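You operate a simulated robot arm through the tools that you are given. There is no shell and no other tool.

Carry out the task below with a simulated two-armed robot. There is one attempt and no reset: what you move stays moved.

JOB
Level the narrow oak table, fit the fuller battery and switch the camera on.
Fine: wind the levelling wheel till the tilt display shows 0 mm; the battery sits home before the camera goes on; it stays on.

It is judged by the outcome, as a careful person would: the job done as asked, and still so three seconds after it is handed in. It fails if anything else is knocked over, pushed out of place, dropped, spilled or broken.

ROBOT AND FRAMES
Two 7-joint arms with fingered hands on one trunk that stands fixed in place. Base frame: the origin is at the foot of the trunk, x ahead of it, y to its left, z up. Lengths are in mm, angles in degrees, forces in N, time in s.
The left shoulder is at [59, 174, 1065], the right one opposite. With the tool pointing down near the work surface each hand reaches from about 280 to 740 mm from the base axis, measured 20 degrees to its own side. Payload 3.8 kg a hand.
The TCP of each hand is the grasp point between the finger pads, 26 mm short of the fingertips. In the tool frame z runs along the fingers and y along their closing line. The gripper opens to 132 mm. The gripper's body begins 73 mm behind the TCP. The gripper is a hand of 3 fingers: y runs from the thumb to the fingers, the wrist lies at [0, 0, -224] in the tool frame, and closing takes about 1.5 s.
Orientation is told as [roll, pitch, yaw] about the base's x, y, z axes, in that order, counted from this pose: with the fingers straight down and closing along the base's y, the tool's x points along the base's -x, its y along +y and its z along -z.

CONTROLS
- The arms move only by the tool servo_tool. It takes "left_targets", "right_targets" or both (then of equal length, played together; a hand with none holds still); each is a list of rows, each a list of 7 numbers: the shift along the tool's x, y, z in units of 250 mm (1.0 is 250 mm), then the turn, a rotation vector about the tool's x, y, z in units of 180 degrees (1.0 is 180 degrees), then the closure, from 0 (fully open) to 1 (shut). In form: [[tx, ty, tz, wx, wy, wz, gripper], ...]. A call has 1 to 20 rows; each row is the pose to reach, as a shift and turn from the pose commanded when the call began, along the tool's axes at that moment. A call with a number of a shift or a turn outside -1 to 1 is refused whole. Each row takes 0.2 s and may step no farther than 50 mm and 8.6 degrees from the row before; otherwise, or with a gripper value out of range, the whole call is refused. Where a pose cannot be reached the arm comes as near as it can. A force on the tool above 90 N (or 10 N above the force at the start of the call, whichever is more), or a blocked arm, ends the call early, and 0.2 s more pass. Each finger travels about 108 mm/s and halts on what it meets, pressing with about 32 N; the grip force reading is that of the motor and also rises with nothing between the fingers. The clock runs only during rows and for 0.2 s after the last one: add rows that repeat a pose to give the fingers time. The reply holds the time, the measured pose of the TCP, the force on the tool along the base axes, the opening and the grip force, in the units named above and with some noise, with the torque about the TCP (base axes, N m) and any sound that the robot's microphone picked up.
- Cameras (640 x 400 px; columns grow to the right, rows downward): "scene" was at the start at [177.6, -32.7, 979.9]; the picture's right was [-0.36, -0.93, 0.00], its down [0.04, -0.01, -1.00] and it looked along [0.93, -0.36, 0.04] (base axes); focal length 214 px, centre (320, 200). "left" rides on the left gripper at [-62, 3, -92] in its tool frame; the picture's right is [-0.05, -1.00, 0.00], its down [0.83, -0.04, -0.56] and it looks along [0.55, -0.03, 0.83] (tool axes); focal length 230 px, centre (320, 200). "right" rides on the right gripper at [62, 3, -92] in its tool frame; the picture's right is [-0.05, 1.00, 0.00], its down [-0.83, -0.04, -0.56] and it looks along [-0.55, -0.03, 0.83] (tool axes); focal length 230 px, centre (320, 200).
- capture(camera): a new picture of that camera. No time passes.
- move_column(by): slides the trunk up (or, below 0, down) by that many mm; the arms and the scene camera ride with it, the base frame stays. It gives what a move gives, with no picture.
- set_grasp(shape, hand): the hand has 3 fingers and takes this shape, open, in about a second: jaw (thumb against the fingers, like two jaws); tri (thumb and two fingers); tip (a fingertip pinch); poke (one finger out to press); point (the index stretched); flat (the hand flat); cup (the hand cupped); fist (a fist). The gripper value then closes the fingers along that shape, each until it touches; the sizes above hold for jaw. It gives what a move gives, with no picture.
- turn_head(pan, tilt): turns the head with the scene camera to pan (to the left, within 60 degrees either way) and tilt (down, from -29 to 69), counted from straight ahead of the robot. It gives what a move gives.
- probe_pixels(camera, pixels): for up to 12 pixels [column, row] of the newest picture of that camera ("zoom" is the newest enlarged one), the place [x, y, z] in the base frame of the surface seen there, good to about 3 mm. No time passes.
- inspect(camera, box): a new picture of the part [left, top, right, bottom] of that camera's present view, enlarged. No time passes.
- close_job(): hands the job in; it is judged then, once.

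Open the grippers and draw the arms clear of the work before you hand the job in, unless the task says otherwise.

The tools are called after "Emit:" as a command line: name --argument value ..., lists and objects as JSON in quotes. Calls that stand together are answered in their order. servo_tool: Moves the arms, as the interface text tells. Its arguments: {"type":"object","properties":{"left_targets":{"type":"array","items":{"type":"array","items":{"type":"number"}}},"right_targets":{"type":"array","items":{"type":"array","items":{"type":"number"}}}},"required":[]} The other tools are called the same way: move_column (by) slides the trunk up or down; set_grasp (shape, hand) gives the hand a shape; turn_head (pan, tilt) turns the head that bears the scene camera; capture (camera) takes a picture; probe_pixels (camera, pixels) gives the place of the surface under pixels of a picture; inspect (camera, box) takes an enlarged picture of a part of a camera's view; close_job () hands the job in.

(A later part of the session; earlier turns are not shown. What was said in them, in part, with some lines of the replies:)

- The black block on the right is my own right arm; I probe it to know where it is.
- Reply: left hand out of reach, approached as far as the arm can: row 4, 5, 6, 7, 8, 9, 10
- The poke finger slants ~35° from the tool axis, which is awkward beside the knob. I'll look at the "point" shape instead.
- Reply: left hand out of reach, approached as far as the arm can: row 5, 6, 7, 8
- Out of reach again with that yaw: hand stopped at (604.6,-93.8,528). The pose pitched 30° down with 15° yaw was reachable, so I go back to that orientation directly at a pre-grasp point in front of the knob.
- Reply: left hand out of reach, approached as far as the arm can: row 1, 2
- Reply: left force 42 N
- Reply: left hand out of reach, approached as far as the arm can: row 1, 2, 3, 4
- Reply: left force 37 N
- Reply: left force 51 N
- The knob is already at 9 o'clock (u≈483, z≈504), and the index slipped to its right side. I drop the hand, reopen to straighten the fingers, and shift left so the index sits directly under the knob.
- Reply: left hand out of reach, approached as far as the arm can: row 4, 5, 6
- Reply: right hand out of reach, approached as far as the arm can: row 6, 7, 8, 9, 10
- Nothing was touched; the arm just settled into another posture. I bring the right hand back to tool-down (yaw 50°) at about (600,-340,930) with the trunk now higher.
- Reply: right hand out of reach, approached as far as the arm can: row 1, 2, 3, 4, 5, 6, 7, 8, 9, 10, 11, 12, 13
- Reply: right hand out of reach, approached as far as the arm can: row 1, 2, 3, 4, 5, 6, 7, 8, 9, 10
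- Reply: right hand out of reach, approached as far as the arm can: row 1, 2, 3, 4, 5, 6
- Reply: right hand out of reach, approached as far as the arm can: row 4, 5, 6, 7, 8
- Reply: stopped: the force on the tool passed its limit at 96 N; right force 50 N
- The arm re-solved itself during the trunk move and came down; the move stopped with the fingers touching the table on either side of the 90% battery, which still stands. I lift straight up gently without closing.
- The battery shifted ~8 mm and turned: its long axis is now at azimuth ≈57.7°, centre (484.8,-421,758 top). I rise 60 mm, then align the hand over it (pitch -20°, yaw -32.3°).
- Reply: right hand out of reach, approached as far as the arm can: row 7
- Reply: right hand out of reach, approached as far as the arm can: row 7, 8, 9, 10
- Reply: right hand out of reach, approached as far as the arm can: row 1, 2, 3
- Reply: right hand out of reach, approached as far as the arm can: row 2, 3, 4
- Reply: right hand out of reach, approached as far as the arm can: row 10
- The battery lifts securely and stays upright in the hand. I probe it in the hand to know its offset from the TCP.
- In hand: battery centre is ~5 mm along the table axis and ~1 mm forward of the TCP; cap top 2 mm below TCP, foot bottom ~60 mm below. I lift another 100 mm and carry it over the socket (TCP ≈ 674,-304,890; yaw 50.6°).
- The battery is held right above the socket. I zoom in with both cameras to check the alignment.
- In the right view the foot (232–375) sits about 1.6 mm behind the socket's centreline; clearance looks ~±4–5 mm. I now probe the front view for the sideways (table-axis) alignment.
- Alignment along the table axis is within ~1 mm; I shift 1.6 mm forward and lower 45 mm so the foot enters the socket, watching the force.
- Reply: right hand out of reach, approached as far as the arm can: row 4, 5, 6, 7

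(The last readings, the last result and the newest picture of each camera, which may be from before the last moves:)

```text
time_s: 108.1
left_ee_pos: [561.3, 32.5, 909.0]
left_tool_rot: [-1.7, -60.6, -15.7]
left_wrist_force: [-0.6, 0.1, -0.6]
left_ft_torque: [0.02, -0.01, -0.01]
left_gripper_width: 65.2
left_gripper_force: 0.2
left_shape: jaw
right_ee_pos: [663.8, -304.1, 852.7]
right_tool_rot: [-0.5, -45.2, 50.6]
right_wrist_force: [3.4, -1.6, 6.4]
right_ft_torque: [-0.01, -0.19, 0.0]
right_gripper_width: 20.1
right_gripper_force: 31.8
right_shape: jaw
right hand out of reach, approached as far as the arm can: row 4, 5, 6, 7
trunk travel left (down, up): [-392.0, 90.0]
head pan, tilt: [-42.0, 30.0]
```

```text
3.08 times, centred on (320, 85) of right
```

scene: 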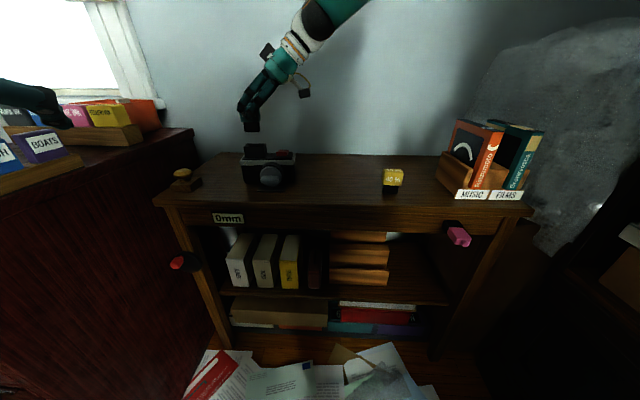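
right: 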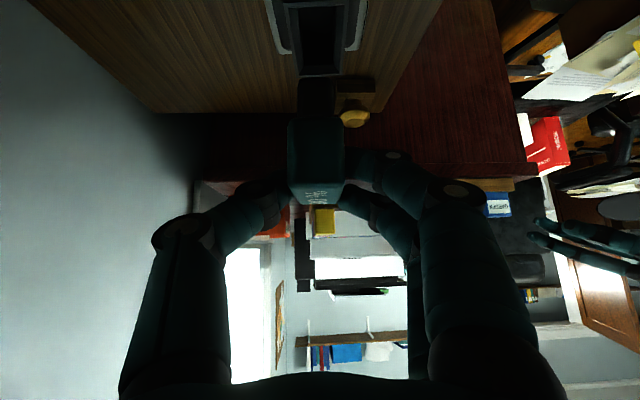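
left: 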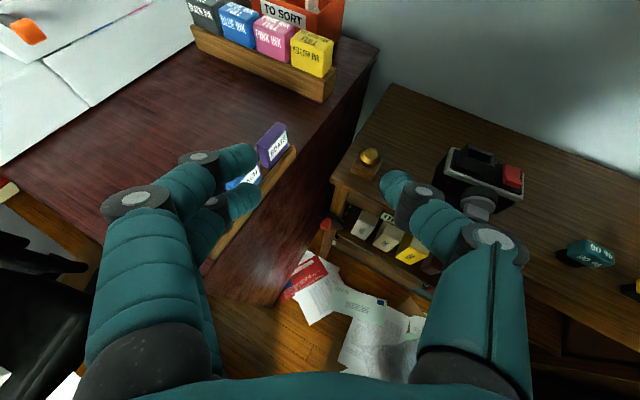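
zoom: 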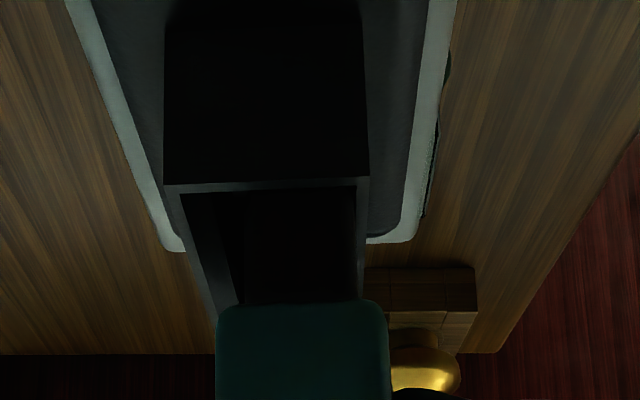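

The arm's own reach ends about 8 mm into the descent (out of reach, drifting 10 mm back). I go back up to the aligned hover first; then I'll lower the whole trunk instead, which moves the hand straight down.

Emit:
servo_tool --right_targets '[[-0.0283, 0, -0.0283, 0, 0, 0, 1.0], [-0.0566, 0, -0.0566, 0, 0, 0, 1.0], [-0.085, -0.0146, -0.066, 0, 0, 0, 1.0], [-0.1113, -0.0292, -0.0753, 0, 0, 0, 1.0], [-0.1113, -0.0292, -0.0753, 0, 0, 0, 1.0]]'

Emit:
inspect --camera "right" --box '[250, 0, 390, 100]'

Emit:
inspect --camera "scene" --box '[225, 80, 305, 190]'

```text
time_s: 109.3
left_ee_pos: [562.1, 33.1, 909.6]
left_tool_rot: [-1.7, -60.6, -15.6]
left_wrist_force: [-0.1, 0.1, 0.4]
left_ft_torque: [-0.01, 0.01, -0.01]
left_gripper_width: 65.7
left_gripper_force: 0.1
left_shape: jaw
right_ee_pos: [672.5, -303.4, 882.8]
right_tool_rot: [0.0, -45.1, 50.5]
right_wrist_force: [0.2, 0.4, 0.4]
right_ft_torque: [-0.02, -0.03, 0.0]
right_gripper_width: 19.7
right_gripper_force: 32.0
right_shape: jaw
trunk travel left (down, up): [-392.0, 90.0]
head pan, tilt: [-42.0, 30.0]
```

```text
4.00 times, centred on (320, 50) of right
```

zoom: 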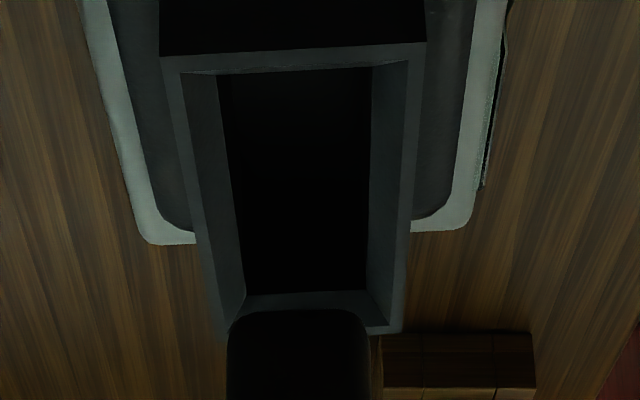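

```text
3.64 times, centred on (265, 135) of scene
```

zoom: 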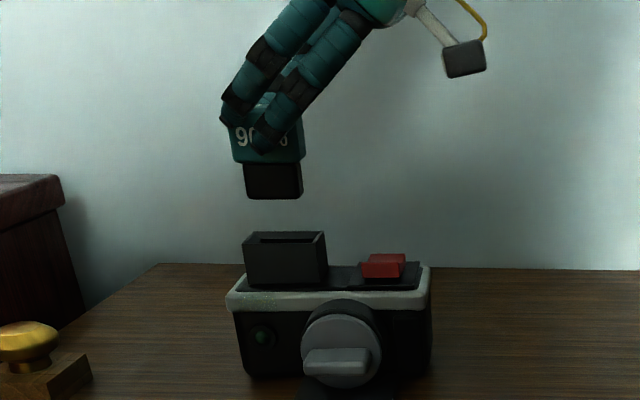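

Aligned again at (672.5,-303.4,882.8): the foot's centreline is within ~0.5 mm of the socket's in the right view, and in the front view too. I lower the trunk 38 mm to slide the foot in.

Emit:
move_column --by -38

Emit:
inspect --camera "scene" --box '[225, 60, 305, 170]'

Emit:
inspect --camera "right" --box '[230, 20, 410, 150]'

```text
time_s: 110.1
left_ee_pos: [560.2, 33.7, 871.2]
left_tool_rot: [-1.8, -60.6, -15.7]
left_wrist_force: [0.0, -0.1, -0.7]
left_ft_torque: [0.03, -0.01, -0.01]
left_gripper_width: 65.2
left_gripper_force: 0.1
left_shape: jaw
right_ee_pos: [672.4, -303.8, 845.2]
right_tool_rot: [-0.1, -45.0, 50.4]
right_wrist_force: [-0.2, 0.2, -0.6]
right_ft_torque: [-0.04, 0.01, -0.03]
right_gripper_width: 20.3
right_gripper_force: 32.1
right_shape: jaw
trunk travel left (down, up): [-354.0, 128.0]
head pan, tilt: [-42.0, 30.0]
```

```text
3.64 times, centred on (265, 115) of scene
```

zoom: 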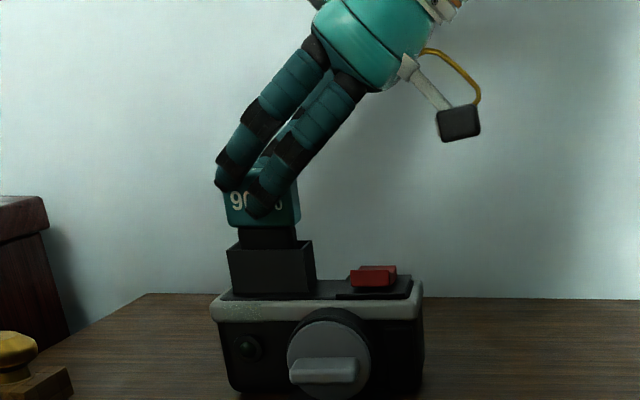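

```text
3.08 times, centred on (320, 85) of right
```

zoom: 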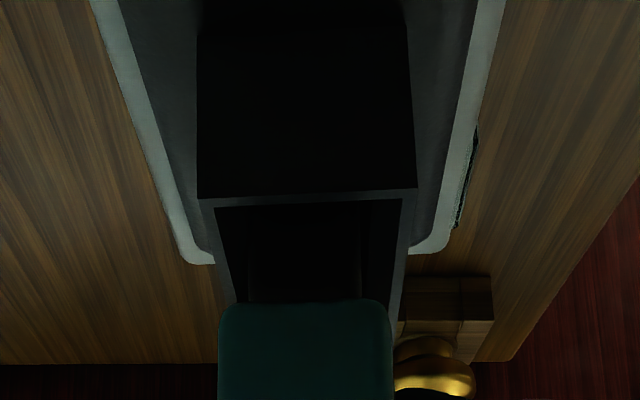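

The foot is in the socket with no contact force at all. I lower another 8 mm.

Emit:
move_column --by -8

Emit:
inspect --camera "scene" --box '[225, 60, 305, 170]'

```text
time_s: 110.7
left_ee_pos: [560.7, 32.3, 863.4]
left_tool_rot: [-1.7, -60.5, -15.6]
left_wrist_force: [0.6, 0.1, -0.3]
left_ft_torque: [-0.01, 0.0, -0.02]
left_gripper_width: 65.7
left_gripper_force: 0.1
left_shape: jaw
right_ee_pos: [672.2, -303.2, 835.5]
right_tool_rot: [0.0, -44.8, 50.5]
right_wrist_force: [-0.6, -0.3, -3.8]
right_ft_torque: [-0.06, 0.01, -0.01]
right_gripper_width: 20.0
right_gripper_force: 32.5
right_shape: jaw
trunk travel left (down, up): [-346.0, 136.0]
head pan, tilt: [-42.0, 30.0]
```

```text
3.64 times, centred on (265, 115) of scene
```

zoom: 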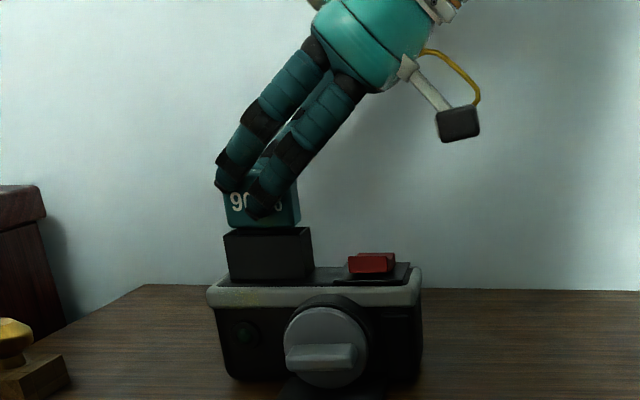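

The cap bottom (y≈227) is nearly on the rim (y≈229). I lower 3 mm more, watching the force.

Emit:
move_column --by -3

Emit:
inspect --camera "scene" --box '[235, 90, 285, 140]'

Emit:
inspect --camera "right" --box '[230, 20, 410, 150]'

```text
time_s: 111.2
left_ee_pos: [561.7, 32.8, 858.4]
left_tool_rot: [-1.7, -60.5, -15.7]
left_wrist_force: [-0.2, 0.4, -0.4]
left_ft_torque: [0.0, -0.01, -0.05]
left_gripper_width: 65.5
left_gripper_force: 0.1
left_shape: jaw
right_ee_pos: [671.8, -304.0, 834.9]
right_tool_rot: [-0.1, -45.0, 50.5]
right_wrist_force: [-1.2, -0.6, -0.9]
right_ft_torque: [-0.03, 0.04, 0.03]
right_gripper_width: 20.1
right_gripper_force: 31.5
right_shape: jaw
trunk travel left (down, up): [-343.0, 139.0]
head pan, tilt: [-42.0, 30.0]
```

```text
8.00 times, centred on (260, 115) of scene
```

zoom: 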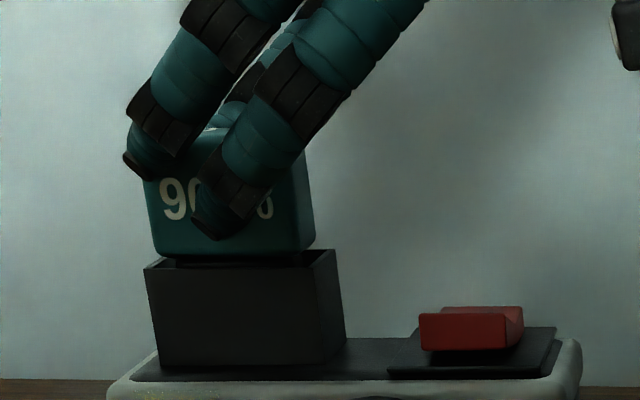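

```text
3.08 times, centred on (320, 85) of right
```

zoom: 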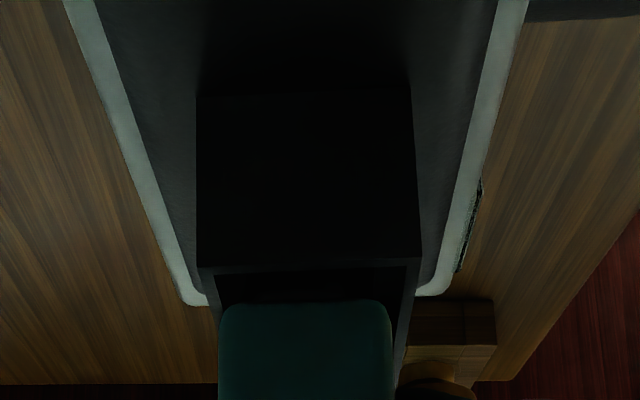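

Still no resistance, and a 2–3 mm gap remains under the cap. I lower 3 mm more.

Emit:
move_column --by -3

Emit:
inspect --camera "scene" --box '[235, 90, 285, 140]'

```text
time_s: 111.7
left_ee_pos: [560.4, 33.9, 857.6]
left_tool_rot: [-1.7, -60.5, -15.6]
left_wrist_force: [0.7, 0.4, 1.2]
left_ft_torque: [-0.01, 0.02, 0.0]
left_gripper_width: 65.2
left_gripper_force: 0.1
left_shape: jaw
right_ee_pos: [672.0, -303.3, 830.9]
right_tool_rot: [-0.2, -45.1, 50.4]
right_wrist_force: [-1.3, -1.1, 5.8]
right_ft_torque: [-0.02, -0.05, -0.03]
right_gripper_width: 20.2
right_gripper_force: 31.9
right_shape: jaw
trunk travel left (down, up): [-340.0, 142.0]
head pan, tilt: [-42.0, 30.0]
```

```text
8.00 times, centred on (260, 115) of scene
```

zoom: 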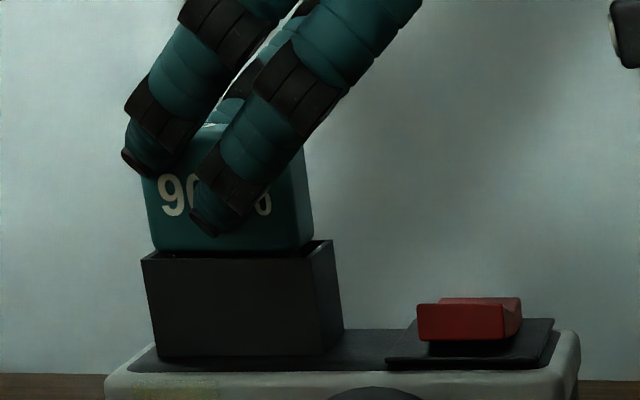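

A light 6 N contact has begun. I press down 3 mm more to seat it, watching force and image.

Emit:
move_column --by -3

Emit:
inspect --camera "scene" --box '[235, 90, 285, 140]'

```text
time_s: 112.2
left_ee_pos: [558.9, 34.3, 854.5]
left_tool_rot: [-1.6, -60.6, -15.7]
left_wrist_force: [0.5, 0.0, 0.1]
left_ft_torque: [0.01, 0.0, -0.01]
left_gripper_width: 65.5
left_gripper_force: 0.2
left_shape: jaw
right_ee_pos: [672.1, -303.6, 830.8]
right_tool_rot: [-0.2, -45.2, 50.6]
right_wrist_force: [-3.6, -2.4, 13.3]
right_ft_torque: [0.08, -0.08, 0.01]
right_gripper_width: 20.6
right_gripper_force: 31.6
right_shape: jaw
trunk travel left (down, up): [-337.0, 145.0]
head pan, tilt: [-42.0, 30.0]
```

```text
8.00 times, centred on (260, 115) of scene
```

zoom: 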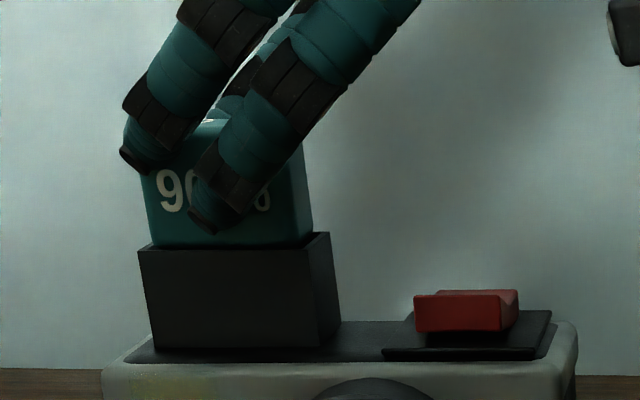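

The position holds at z≈830.8 (cap bottom level with the rim) while force rises to 13 N, so it seems bottomed; the fingertip is ~3 mm above the rim. I press a bit more to make sure it's fully home.

Emit:
move_column --by -5

Emit:
inspect --camera "scene" --box '[225, 70, 305, 170]'

Emit:
inspect --camera "right" --box '[230, 20, 410, 150]'

```text
time_s: 112.8
left_ee_pos: [557.6, 34.4, 850.1]
left_tool_rot: [-1.7, -60.8, -15.7]
left_wrist_force: [-0.4, -0.6, 0.1]
left_ft_torque: [0.0, -0.04, -0.04]
left_gripper_width: 65.3
left_gripper_force: 0.1
left_shape: jaw
right_ee_pos: [671.1, -302.8, 830.3]
right_tool_rot: [-0.5, -45.5, 50.8]
right_wrist_force: [-5.8, -6.8, 34.1]
right_ft_torque: [0.22, -0.18, 0.03]
right_gripper_width: 21.6
right_gripper_force: 31.9
right_shape: jaw
trunk travel left (down, up): [-332.0, 150.0]
head pan, tilt: [-42.0, 30.0]
```

```text
4.00 times, centred on (265, 120) of scene
```

zoom: 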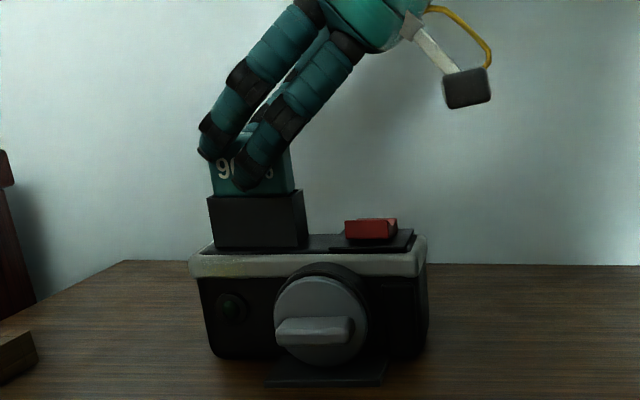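

```text
3.08 times, centred on (320, 85) of right
```

zoom: 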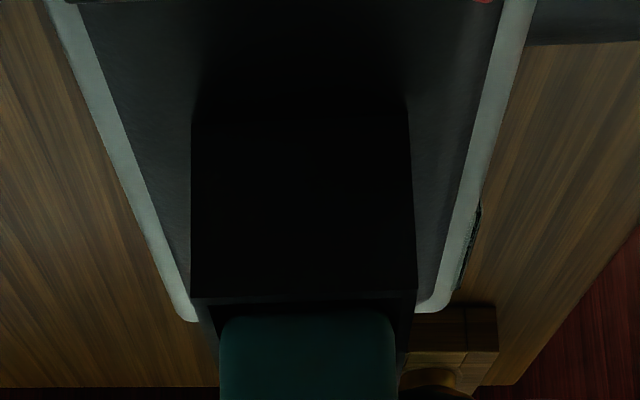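

It's solidly bottomed (34 N, z unchanged), so the battery is home. I raise the trunk 7 mm to relax the load before releasing.

Emit:
move_column --by 7

Emit:
servo_tool --right_targets '[[0, 0, 0, 0, 0, 0, 0.9], [0, 0, 0, 0, 0, 0, 0.8], [0, 0, 0, 0, 0, 0, 0.7], [0, 0, 0, 0, 0, 0, 0.6], [0, 0, 0, 0, 0, 0, 0.55]]'

Emit:
inspect --camera "scene" --box '[225, 70, 305, 170]'

```text
time_s: 113.3
left_ee_pos: [560.8, 33.8, 857.2]
left_tool_rot: [-1.7, -60.6, -15.5]
left_wrist_force: [0.9, -0.5, 0.1]
left_ft_torque: [0.03, -0.01, 0.04]
left_gripper_width: 65.4
left_gripper_force: 0.1
left_shape: jaw
right_ee_pos: [671.0, -303.2, 830.5]
right_tool_rot: [0.0, -44.8, 50.6]
right_wrist_force: [2.9, -1.5, 14.9]
right_ft_torque: [0.09, -0.18, -0.01]
right_gripper_width: 21.4
right_gripper_force: 31.7
right_shape: jaw
trunk travel left (down, up): [-339.0, 143.0]
head pan, tilt: [-42.0, 30.0]
```

```text
time_s: 114.5
left_ee_pos: [561.8, 33.3, 856.5]
left_tool_rot: [-1.7, -60.5, -15.6]
left_wrist_force: [-1.0, -1.2, 0.1]
left_ft_torque: [0.03, -0.02, -0.01]
left_gripper_width: 65.6
left_gripper_force: 0.1
left_shape: jaw
right_ee_pos: [671.0, -303.3, 830.0]
right_tool_rot: [0.0, -45.0, 50.4]
right_wrist_force: [-1.0, 0.4, 0.4]
right_ft_torque: [0.0, -0.02, 0.0]
right_gripper_width: 58.7
right_gripper_force: 0.1
right_shape: jaw
trunk travel left (down, up): [-339.0, 143.0]
head pan, tilt: [-42.0, 30.0]
```

```text
4.00 times, centred on (265, 120) of scene
```

zoom: 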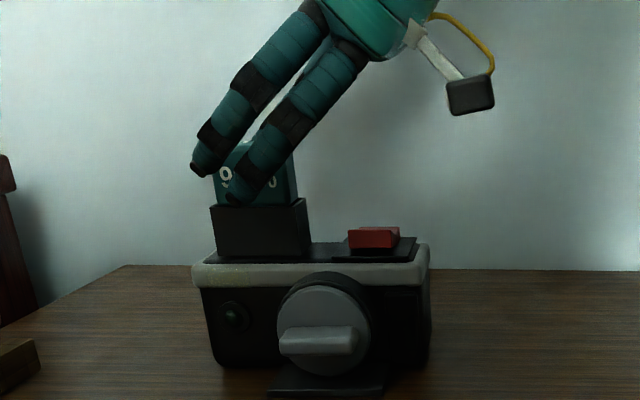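

The fingers are open and the battery stays in the socket. I withdraw up-right along the tool axis.

Emit:
servo_tool --right_targets '[[0, 0, -0.08, 0, 0, 0, 0.55], [0, 0, -0.18, 0, 0, 0, 0.55], [0, 0, -0.3, 0, 0, 0, 0.55], [-0.04, 0, -0.44, 0, 0, 0, 0.55]]'

Emit:
inspect --camera "scene" --box '[225, 80, 305, 180]'

Emit:
capture --camera "right"

```text
time_s: 115.5
left_ee_pos: [560.3, 33.6, 855.7]
left_tool_rot: [-1.7, -60.4, -15.5]
left_wrist_force: [0.0, 0.4, 0.1]
left_ft_torque: [0.04, 0.03, 0.0]
left_gripper_width: 65.5
left_gripper_force: 0.1
left_shape: jaw
right_ee_pos: [627.5, -357.6, 915.6]
right_tool_rot: [0.0, -45.0, 50.4]
right_wrist_force: [0.5, -0.8, 0.2]
right_ft_torque: [-0.01, 0.03, -0.01]
right_gripper_width: 58.8
right_gripper_force: 0.0
right_shape: jaw
trunk travel left (down, up): [-339.0, 143.0]
head pan, tilt: [-42.0, 30.0]
```

```text
4.00 times, centred on (265, 130) of scene
```

zoom: 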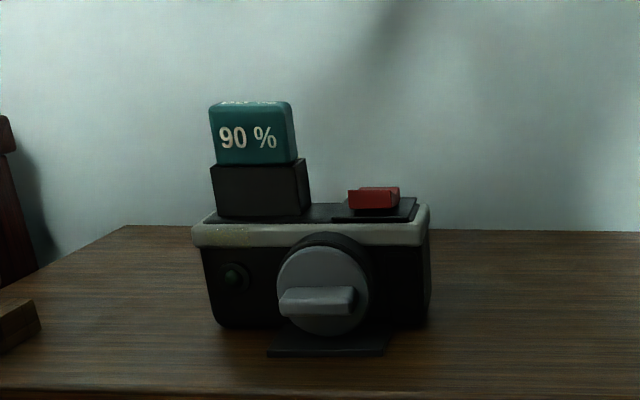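

```text
taken
```

right: 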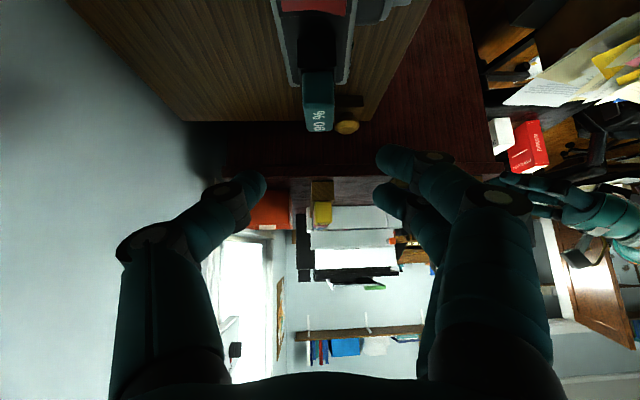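

The battery stands in the socket with its cap on the rim. I zoom in closer to verify it's seated level, and examine the red switch and lens.

Emit:
inspect --camera "scene" --box '[245, 98, 275, 138]'

Emit:
inspect --camera "scene" --box '[250, 118, 300, 170]'

Emit:
inspect --camera "right" --box '[260, 0, 420, 140]'

```text
10.00 times, centred on (260, 118) of scene
```

zoom: 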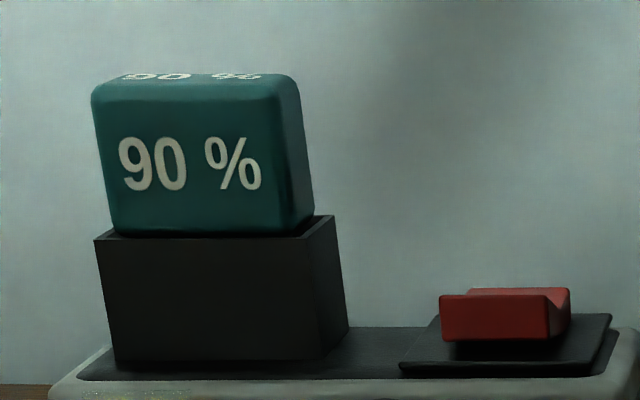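

```text
7.69 times, centred on (275, 144) of scene
```

zoom: 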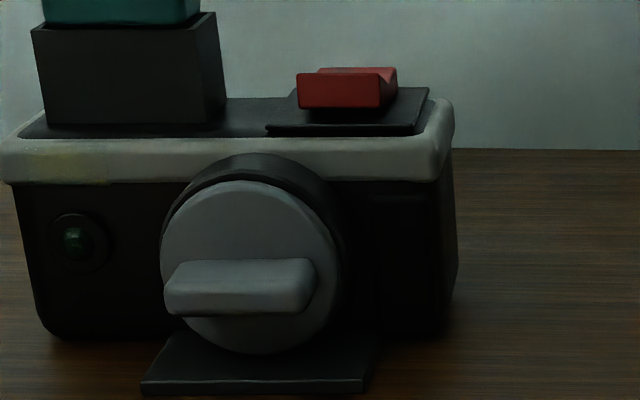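

```text
2.86 times, centred on (340, 70) of right
```

zoom: 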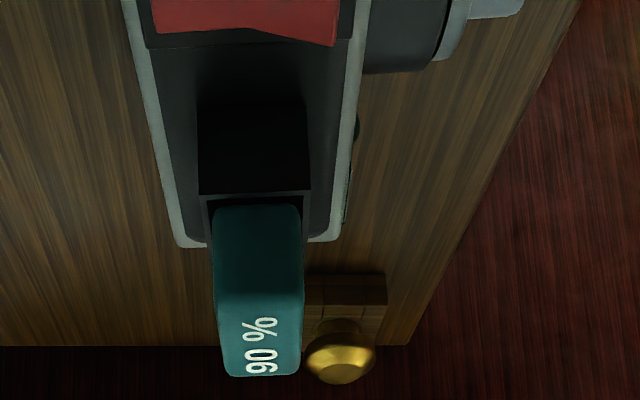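

The battery is seated square in the socket, cap down on the rim. The red part looks like a rocker whose front half is raised; I use the left camera for another angle on it.

Emit:
capture --camera "left"

Emit:
inspect --camera "scene" --box '[268, 118, 298, 140]'

```text
taken
```

left: 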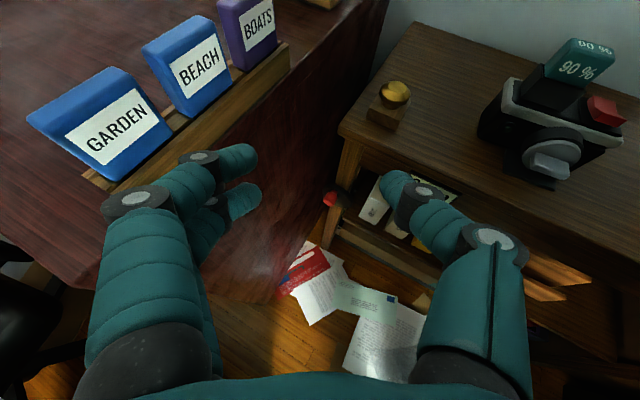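

```text
16.00 times, centred on (283, 129) of scene
```

zoom: 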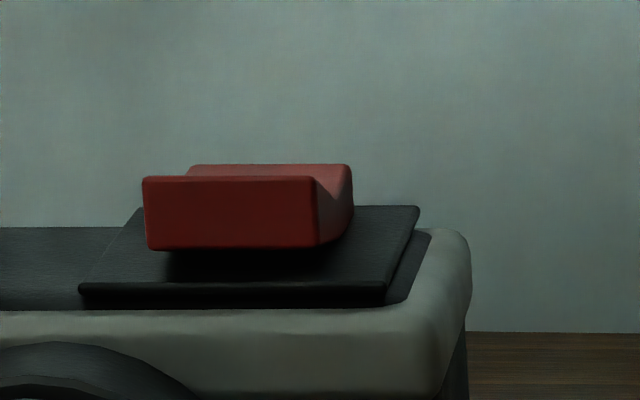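

The left camera sees the camera from above-left. I zoom in there on the rocker and lens.

Emit:
inspect --camera "left" --box '[560, 70, 640, 140]'

Emit:
inspect --camera "left" --box '[470, 30, 640, 190]'

```text
5.71 times, centred on (600, 105) of left
```

zoom: 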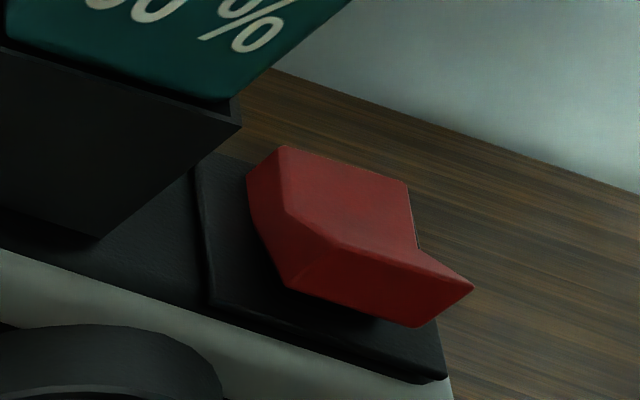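

```text
2.50 times, centred on (555, 110) of left
```

zoom: 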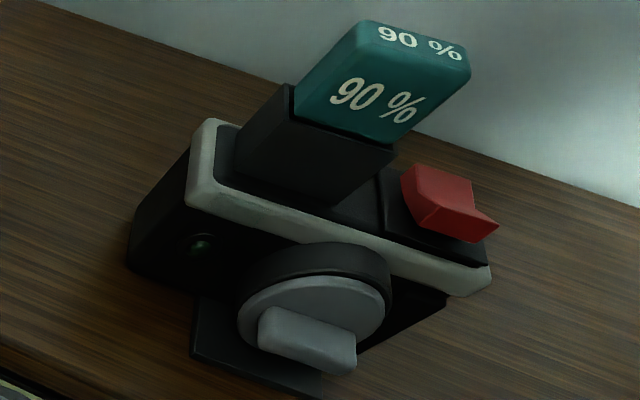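

The rocker is V-shaped: its front arm is raised, the rear arm down, and the green lamp at left-front is dark. I probe the rocker's geometry from the left camera.

Emit:
inspect --camera "left" --box '[560, 70, 640, 140]'

Emit:
probe_pixels --camera "zoom" --pixels '[[285, 155], [395, 185], [330, 180], [300, 225], [405, 245], [360, 215], [345, 255], [460, 285], [390, 275], [300, 285], [420, 318], [360, 290]]'

```text
5.71 times, centred on (600, 105) of left
```

zoom: 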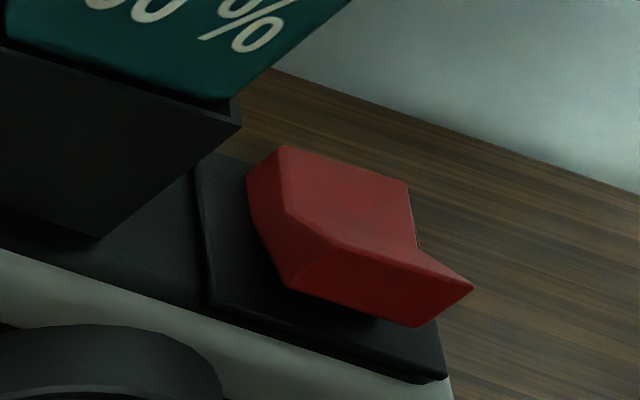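

```text
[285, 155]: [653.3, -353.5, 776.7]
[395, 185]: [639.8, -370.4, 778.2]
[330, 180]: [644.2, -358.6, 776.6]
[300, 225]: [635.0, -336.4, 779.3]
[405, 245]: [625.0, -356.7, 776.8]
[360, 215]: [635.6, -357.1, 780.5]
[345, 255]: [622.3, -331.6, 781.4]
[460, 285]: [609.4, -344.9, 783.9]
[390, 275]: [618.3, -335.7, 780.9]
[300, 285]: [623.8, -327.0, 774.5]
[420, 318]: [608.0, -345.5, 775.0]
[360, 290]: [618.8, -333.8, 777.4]
```

Rocker: 25 mm wide (u' 120–145), front arm top at z≈783 around (620,-339), hinge ~15 mm behind. I shape the right hand to "poke" here in the clear and locate its tip.

Emit:
set_grasp --shape "poke" --hand "right"

Emit:
capture --camera "right"

Emit:
inspect --camera "right" --box '[220, 90, 420, 270]'

```text
time_s: 116.5
left_ee_pos: [561.5, 32.5, 855.8]
left_tool_rot: [-1.7, -60.5, -15.6]
left_wrist_force: [0.8, -1.0, -0.6]
left_ft_torque: [-0.01, -0.02, -0.01]
left_gripper_width: 65.3
left_gripper_force: 0.1
left_shape: jaw
right_ee_pos: [627.3, -358.9, 914.9]
right_tool_rot: [0.0, -44.9, 50.5]
right_wrist_force: [-0.1, 0.3, 0.3]
right_ft_torque: [0.0, -0.01, -0.01]
right_gripper_width: 0.2
right_gripper_force: 0.1
right_shape: poke
trunk travel left (down, up): [-339.0, 143.0]
head pan, tilt: [-42.0, 30.0]
```

```text
taken
```

right: 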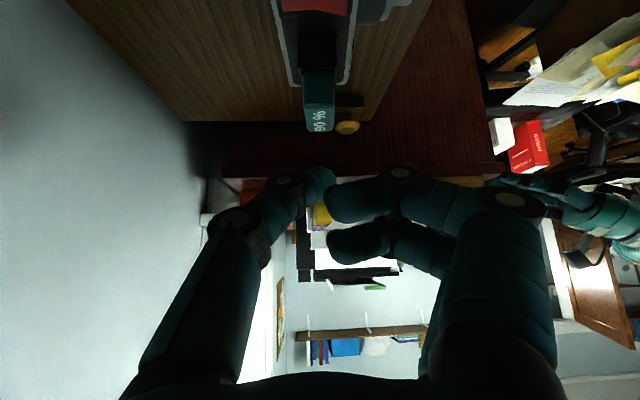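

```text
2.22 times, centred on (320, 180) of right
```

zoom: 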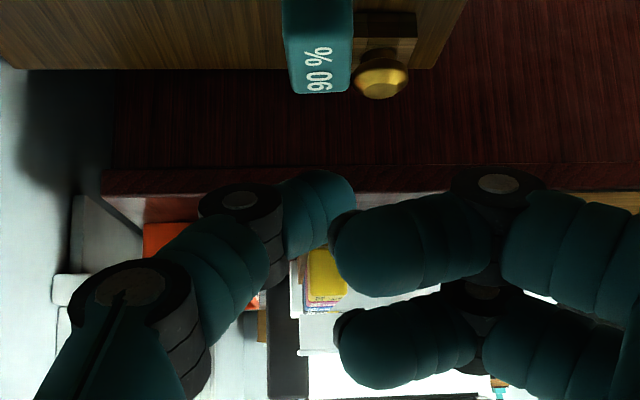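

The thumb is the poking finger, tip near zoom (345,190). I probe its tip and the curled fingers' nearest points.

Emit:
probe_pixels --camera "zoom" --pixels '[[348, 195], [335, 178], [320, 200], [300, 215], [320, 175], [340, 240], [350, 220], [400, 210], [345, 330], [240, 195], [130, 285], [345, 205]]'

```text
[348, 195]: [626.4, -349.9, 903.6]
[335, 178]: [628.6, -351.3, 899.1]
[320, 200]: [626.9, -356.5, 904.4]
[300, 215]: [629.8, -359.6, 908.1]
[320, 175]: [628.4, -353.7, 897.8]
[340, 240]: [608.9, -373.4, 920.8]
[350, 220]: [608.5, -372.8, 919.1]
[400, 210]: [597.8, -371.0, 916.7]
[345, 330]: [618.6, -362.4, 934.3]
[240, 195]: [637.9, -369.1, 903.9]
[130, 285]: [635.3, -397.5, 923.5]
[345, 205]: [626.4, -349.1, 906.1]
```

The thumb tip is the lowest point, about 17 mm below and 9 mm beyond the TCP. I bring it above the rocker's front arm, tip ~20 mm over it.

Emit:
servo_tool --right_targets '[[0.0439, 0.0102, 0.0456, 0, 0, 0, 0], [0.0877, 0.0204, 0.0912, 0, 0, 0, 0], [0.1316, 0.0306, 0.1368, 0, 0, 0, 0], [0.1755, 0.0408, 0.1824, 0, 0, 0, 0], [0.2193, 0.051, 0.228, 0, 0, 0, 0], [0.2632, 0.0612, 0.2736, 0, 0, 0, 0]]'

Emit:
inspect --camera "scene" --box '[235, 80, 315, 170]'

Emit:
inspect --camera "left" --box '[500, 20, 640, 150]'

Emit:
inspect --camera "right" --box '[220, 0, 420, 200]'

```text
time_s: 117.8
left_ee_pos: [561.0, 33.1, 856.3]
left_tool_rot: [-1.8, -60.5, -15.5]
left_wrist_force: [-0.7, 0.7, -0.4]
left_ft_torque: [0.01, 0.03, -0.02]
left_gripper_width: 65.2
left_gripper_force: 0.0
left_shape: jaw
right_ee_pos: [616.2, -346.4, 820.7]
right_tool_rot: [0.0, -45.0, 50.5]
right_wrist_force: [0.6, 0.5, 1.0]
right_ft_torque: [0.02, 0.0, 0.0]
right_gripper_width: 0.0
right_gripper_force: 0.0
right_shape: poke
trunk travel left (down, up): [-339.0, 143.0]
head pan, tilt: [-42.0, 30.0]
```

```text
4.44 times, centred on (275, 125) of scene
```

zoom: 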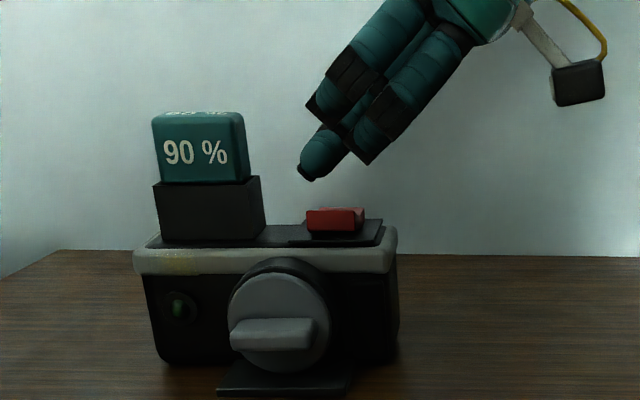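

```text
3.08 times, centred on (570, 85) of left
```

zoom: 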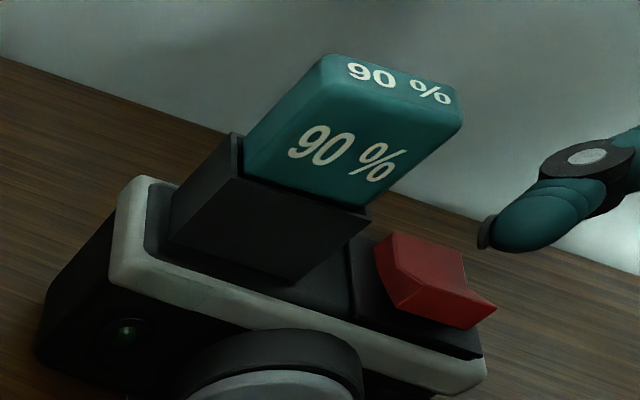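

```text
2.00 times, centred on (320, 100) of right
```

zoom: 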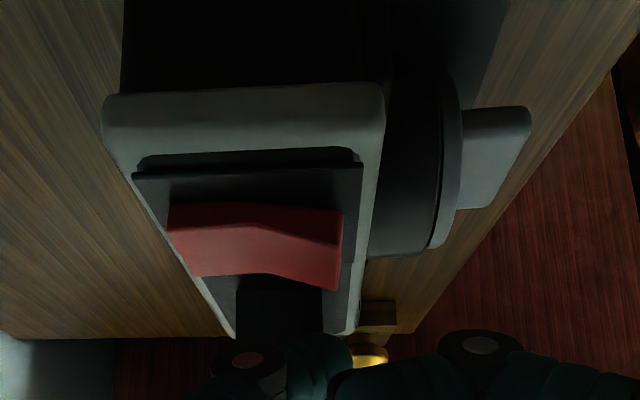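

The tip hovers close to the rocker; in the front view it seems a bit left of the rocker's centre. I probe the tip and rocker in the same front view.

Emit:
inspect --camera "scene" --box '[255, 95, 305, 145]'

Emit:
probe_pixels --camera "zoom" --pixels '[[210, 185], [225, 180], [240, 150], [225, 165], [265, 165], [290, 130], [220, 290], [290, 285], [310, 290], [225, 265], [330, 260], [270, 270]]'

```text
8.00 times, centred on (280, 120) of scene
```

zoom: 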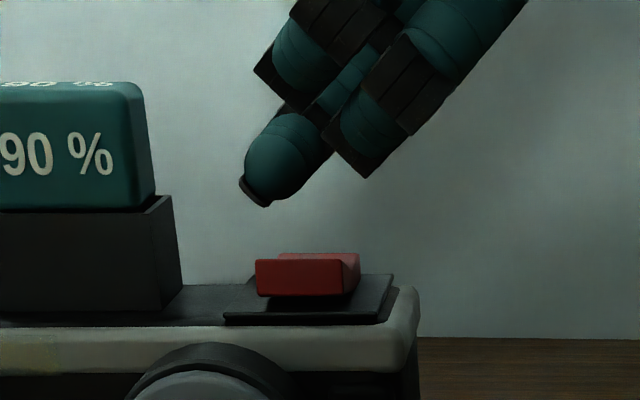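

```text
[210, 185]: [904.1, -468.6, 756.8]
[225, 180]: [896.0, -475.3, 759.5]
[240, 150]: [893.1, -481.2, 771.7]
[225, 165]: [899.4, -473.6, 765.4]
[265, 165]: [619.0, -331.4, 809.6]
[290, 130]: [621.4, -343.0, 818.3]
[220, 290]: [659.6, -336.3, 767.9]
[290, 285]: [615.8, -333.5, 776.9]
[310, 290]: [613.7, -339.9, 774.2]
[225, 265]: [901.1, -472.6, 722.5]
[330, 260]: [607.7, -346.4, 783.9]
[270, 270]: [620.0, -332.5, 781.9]
```

The tip is about 8 mm left of the rocker's centre. I shift 8 mm right and 2 mm forward and lower to just above the front arm.

Emit:
servo_tool --right_targets '[[0.0226, 0.008, -0.0226, 0, 0, 0, 0], [0.0424, 0.008, -0.0028, 0, 0, 0, 0], [0.0594, 0.008, 0.0142, 0, 0, 0, 0]]'

Emit:
inspect --camera "scene" --box '[255, 95, 305, 145]'

Emit:
inspect --camera "left" --box '[540, 40, 640, 140]'

Emit:
inspect --camera "right" --box '[220, 20, 420, 220]'

```text
time_s: 118.7
left_ee_pos: [559.8, 34.7, 856.6]
left_tool_rot: [-1.7, -60.5, -15.7]
left_wrist_force: [0.3, -0.7, 0.4]
left_ft_torque: [0.04, 0.01, -0.03]
left_gripper_width: 65.0
left_gripper_force: 0.0
left_shape: jaw
right_ee_pos: [609.9, -352.6, 806.6]
right_tool_rot: [-0.1, -45.0, 50.6]
right_wrist_force: [0.0, -0.4, 0.3]
right_ft_torque: [-0.02, -0.03, 0.02]
right_gripper_width: 0.0
right_gripper_force: 0.1
right_shape: poke
trunk travel left (down, up): [-339.0, 143.0]
head pan, tilt: [-42.0, 30.0]
```

```text
8.00 times, centred on (280, 120) of scene
```

zoom: 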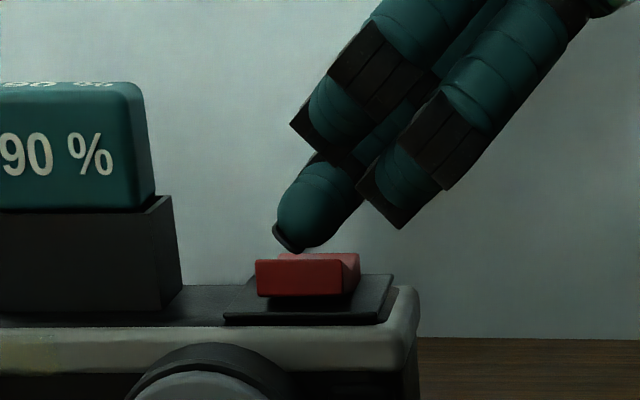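

```text
4.00 times, centred on (590, 90) of left
```

zoom: 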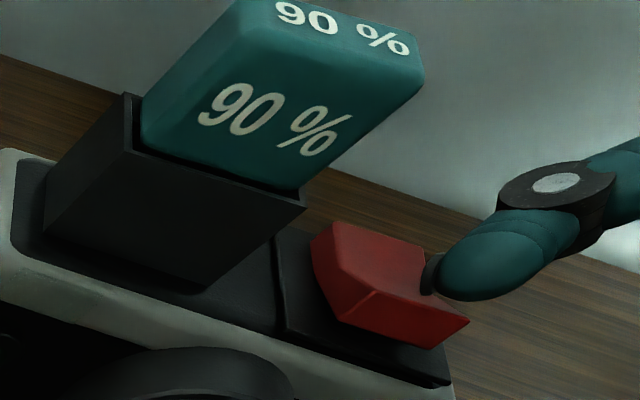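

```text
2.00 times, centred on (320, 120) of right
```

zoom: 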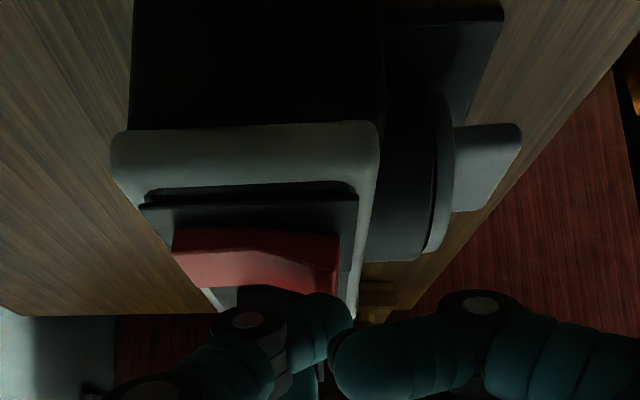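

The tip sits right over the front arm (front view (295,250), right view over the front half). I press down 12 mm in small steps and listen/look.

Emit:
servo_tool --right_targets '[[0.0085, 0, 0.0085, 0, 0, 0, 0], [0.017, 0, 0.017, 0, 0, 0, 0], [0.0255, 0, 0.0255, 0, 0, 0, 0], [0.0339, 0, 0.0339, 0, 0, 0, 0]]'

Emit:
inspect --camera "scene" --box '[235, 95, 315, 175]'

Emit:
inspect --camera "left" --box '[500, 40, 640, 160]'

```text
time_s: 119.7
left_ee_pos: [560.5, 33.3, 855.7]
left_tool_rot: [-1.7, -60.6, -15.6]
left_wrist_force: [0.6, 0.1, -0.5]
left_ft_torque: [-0.02, -0.01, -0.04]
left_gripper_width: 65.4
left_gripper_force: 0.0
left_shape: jaw
right_ee_pos: [610.8, -352.4, 800.4]
right_tool_rot: [-0.3, -45.4, 50.5]
right_wrist_force: [-0.3, -3.5, 21.3]
right_ft_torque: [0.23, -0.18, -0.03]
right_gripper_width: 0.0
right_gripper_force: 0.2
right_shape: poke
trunk travel left (down, up): [-339.0, 143.0]
head pan, tilt: [-42.0, 30.0]
```

```text
5.00 times, centred on (275, 135) of scene
```

zoom: 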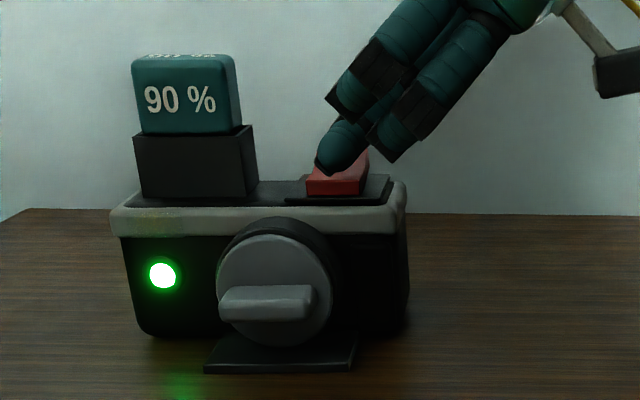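

```text
3.33 times, centred on (570, 100) of left
```

zoom: 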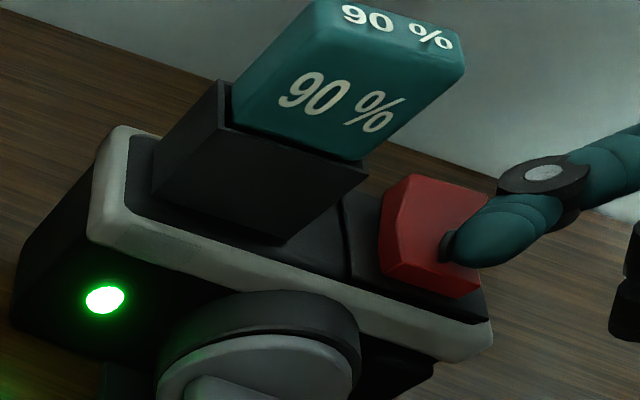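

The green lamp is lit and the rocker has flipped: the camera is on. I lift the finger straight up off the rocker.

Emit:
servo_tool --right_targets '[[-0.0283, 0, -0.0283, 0, 0, 0, 0], [-0.0707, 0, -0.0707, 0, 0, 0, 0], [-0.1414, 0, -0.1414, 0, 0, 0, 0], [-0.2121, 0, -0.2121, 0, 0, 0, 0]]'

Emit:
inspect --camera "scene" --box '[235, 95, 315, 175]'

Emit:
capture --camera "scene"

```text
time_s: 120.7
left_ee_pos: [561.1, 33.6, 855.7]
left_tool_rot: [-1.7, -60.5, -15.6]
left_wrist_force: [0.4, -0.8, -0.5]
left_ft_torque: [0.01, 0.02, -0.03]
left_gripper_width: 65.3
left_gripper_force: 0.1
left_shape: jaw
right_ee_pos: [608.7, -351.3, 870.1]
right_tool_rot: [0.0, -44.9, 50.4]
right_wrist_force: [1.0, 0.6, -0.4]
right_ft_torque: [-0.03, -0.03, 0.02]
right_gripper_width: 0.0
right_gripper_force: 0.1
right_shape: poke
trunk travel left (down, up): [-339.0, 143.0]
head pan, tilt: [-42.0, 30.0]
```

```text
5.00 times, centred on (275, 135) of scene
```

zoom: 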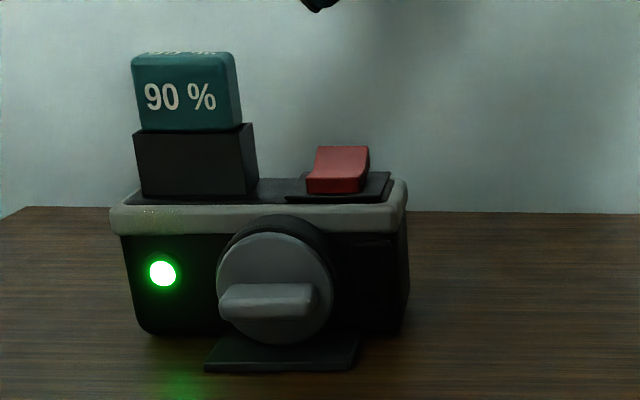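

```text
taken
```

scene: 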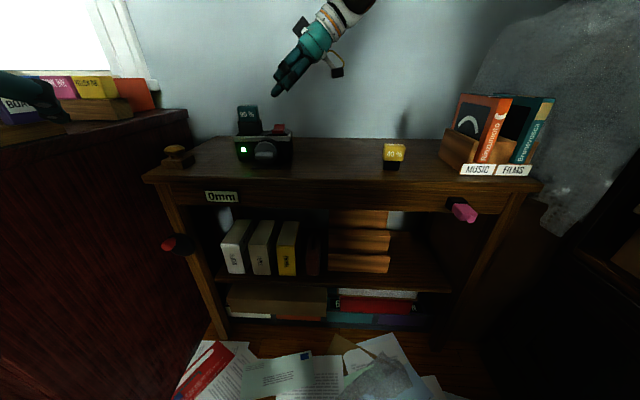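

The lamp stays green with the finger off, the rocker is latched, and the tilt display at (222,197) still reads 0mm. I now draw the right arm up and away, toward the robot.

Emit:
servo_tool --right_targets '[[-0.0707, 0, -0.0707, 0, 0, 0, 0], [-0.1414, 0, -0.1414, 0, 0, 0, 0], [-0.1, 0.0266, -0.2006, 0, 0, 0, 0], [-0.06, 0.0531, -0.2599, 0, 0, 0, 0], [-0.02, 0.0797, -0.3191, 0, 0, 0, 0], [0.02, 0.1063, -0.3784, 0, 0, 0, 0], [0.05, 0.1329, -0.4376, 0, 0, 0, 0], [0.08, 0.1594, -0.4968, 0, 0, 0, 0], [0.103, 0.186, -0.556, 0, 0, 0, 0]]'

Emit:
capture --camera "scene"

```text
time_s: 122.7
left_ee_pos: [560.8, 33.4, 856.1]
left_tool_rot: [-1.7, -60.4, -15.7]
left_wrist_force: [-0.1, -0.3, -0.3]
left_ft_torque: [0.0, 0.01, 0.03]
left_gripper_width: 65.1
left_gripper_force: 0.1
left_shape: jaw
right_ee_pos: [499.1, -412.0, 949.5]
right_tool_rot: [-0.1, -45.0, 50.5]
right_wrist_force: [-0.6, 0.8, 0.5]
right_ft_torque: [-0.01, -0.02, -0.01]
right_gripper_width: 0.0
right_gripper_force: 0.1
right_shape: poke
trunk travel left (down, up): [-339.0, 143.0]
head pan, tilt: [-42.0, 30.0]
```

```text
taken
```

scene: 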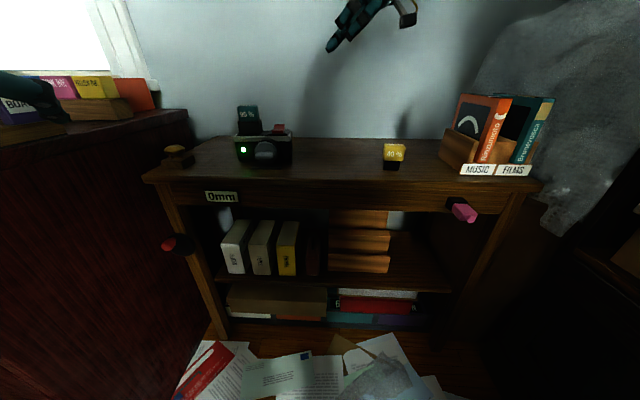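

Clear of the table objects, lamp still green. I bring the right hand further back to a tool-down pose and retract the left hand a little, opening it.

Emit:
servo_tool --right_targets '[[0.0052, 0.0488, -0.0335, 0, 0.0313, 0, 0], [0.0104, 0.0975, -0.067, 0, 0.0625, 0, 0], [0.0156, 0.1463, -0.1005, 0, 0.0938, 0, 0], [0.0208, 0.195, -0.134, 0, 0.125, 0, 0], [0.026, 0.2438, -0.1675, 0, 0.1563, 0, 0], [0.0312, 0.2925, -0.201, 0, 0.1875, 0, 0], [0.0364, 0.3413, -0.2345, 0, 0.2188, 0, 0], [0.0416, 0.39, -0.268, 0, 0.25, 0, 0]]' --left_targets '[[-0.0027, -0.0043, -0.036, 0, 0, 0, 0.4], [-0.0054, -0.0086, -0.0721, 0, 0, 0, 0.3], [-0.0081, -0.0129, -0.1081, 0, 0, 0, 0.2], [-0.0108, -0.0172, -0.1442, 0, 0, 0, 0.1], [-0.0135, -0.0215, -0.1802, 0, 0, 0, 0], [-0.0162, -0.0258, -0.2163, 0, 0, 0, 0], [-0.0189, -0.0301, -0.2523, 0, 0, 0, 0], [-0.0216, -0.0344, -0.2884, 0, 0, 0, 0]]'

Emit:
set_grasp --shape "jaw" --hand "right"

Emit:
turn_head --pan -28 --tilt 30

Emit:
capture --camera "scene"

```text
time_s: 124.5
left_ee_pos: [500.7, 43.3, 895.8]
left_tool_rot: [-1.7, -60.4, -15.7]
left_wrist_force: [0.6, -0.2, -0.1]
left_ft_torque: [0.01, 0.0, -0.03]
left_gripper_width: 131.5
left_gripper_force: 0.1
left_shape: jaw
right_ee_pos: [390.2, -390.2, 989.8]
right_tool_rot: [-0.1, 0.2, 50.6]
right_wrist_force: [0.3, 0.4, -0.7]
right_ft_torque: [0.01, -0.04, 0.01]
right_gripper_width: 0.1
right_gripper_force: 0.1
right_shape: poke
trunk travel left (down, up): [-339.0, 143.0]
head pan, tilt: [-42.0, 30.0]
```

```text
time_s: 125.3
left_ee_pos: [500.2, 44.6, 895.6]
left_tool_rot: [-1.7, -60.5, -15.7]
left_wrist_force: [0.0, -0.2, 0.1]
left_ft_torque: [0.03, -0.03, -0.01]
left_gripper_width: 132.2
left_gripper_force: 0.0
left_shape: jaw
right_ee_pos: [391.0, -391.8, 989.4]
right_tool_rot: [-0.1, 0.0, 50.4]
right_wrist_force: [-0.4, -1.0, 0.0]
right_ft_torque: [-0.02, -0.01, 0.02]
right_gripper_width: 131.7
right_gripper_force: 0.0
right_shape: jaw
trunk travel left (down, up): [-339.0, 143.0]
head pan, tilt: [-42.0, 30.0]
```

```text
time_s: 126.1
left_ee_pos: [500.2, 43.0, 895.8]
left_tool_rot: [-1.7, -60.6, -15.6]
left_wrist_force: [-0.3, -0.7, -0.2]
left_ft_torque: [-0.01, 0.04, 0.01]
left_gripper_width: 131.9
left_gripper_force: 0.0
left_shape: jaw
right_ee_pos: [390.6, -392.3, 988.2]
right_tool_rot: [0.0, 0.1, 50.5]
right_wrist_force: [-0.1, 0.1, 0.5]
right_ft_torque: [0.01, -0.03, -0.02]
right_gripper_width: 132.0
right_gripper_force: 0.2
right_shape: jaw
trunk travel left (down, up): [-339.0, 143.0]
head pan, tilt: [-28.0, 30.0]
```

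```text
taken
```

scene: 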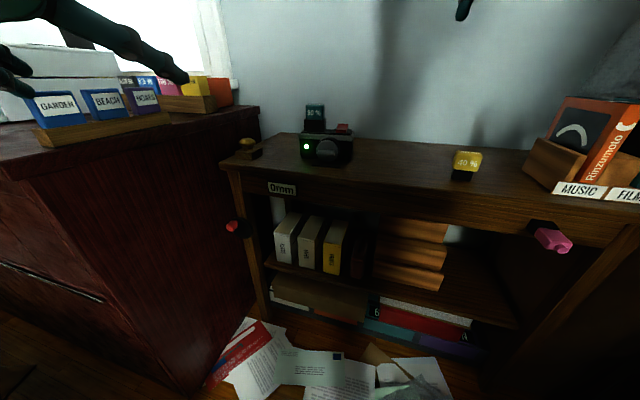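

Both hands are open and clear. A last zoom on the display and camera to confirm before handing in.

Emit:
inspect --camera "scene" --box '[220, 90, 370, 210]'

Emit:
inspect --camera "scene" --box '[300, 98, 360, 170]'

```text
3.33 times, centred on (295, 150) of scene
```

zoom: 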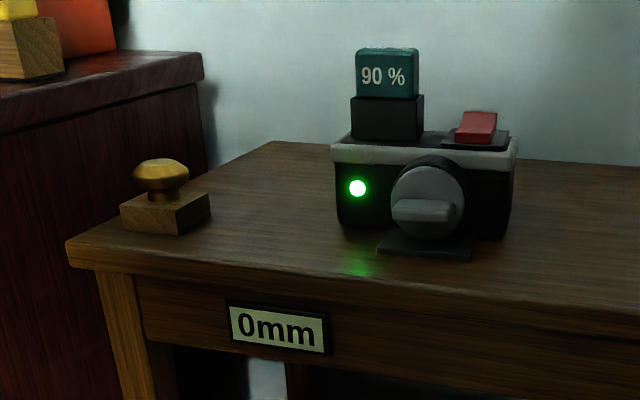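

```text
5.56 times, centred on (330, 134) of scene
```

zoom: 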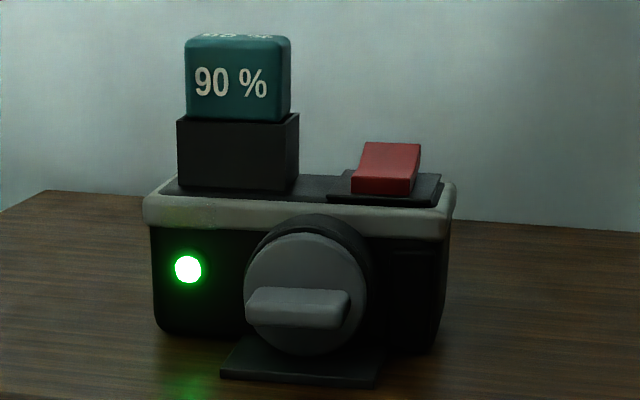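

The display reads 0mm, the 90% battery is seated in the camera, the lamp is steadily green, and everything else stands where it was with both hands open and clear. I hand the job in.

Emit:
close_job

```text
The job is handed in.
```

The job is done and handed in. The table is level, the fuller battery is fitted and the camera is on.

- **Table:** I wound the levelling wheel about half a turn clockwise, and the tilt display went from 5 mm to 0 mm. It still read 0 mm in the last picture before I handed in.
- **Battery:** the 90 % battery sits home in the camera's socket. I pressed it down with about 34 N and it went no further before I released it.
- **Camera:** I pressed the red rocker only after the battery was home. The green lamp came on and stayed lit after I lifted the finger off.

There was one mishap. While I was lowering the trunk, the right arm shifted unexpectedly and the right hand came down onto the table, with a peak force of 96 N. It pushed the 90 % battery about 8 mm and turned it about 14° before I had picked it up. The battery stayed upright and I saw nothing else displaced.

Both hands were open and clear of the work when I handed in.
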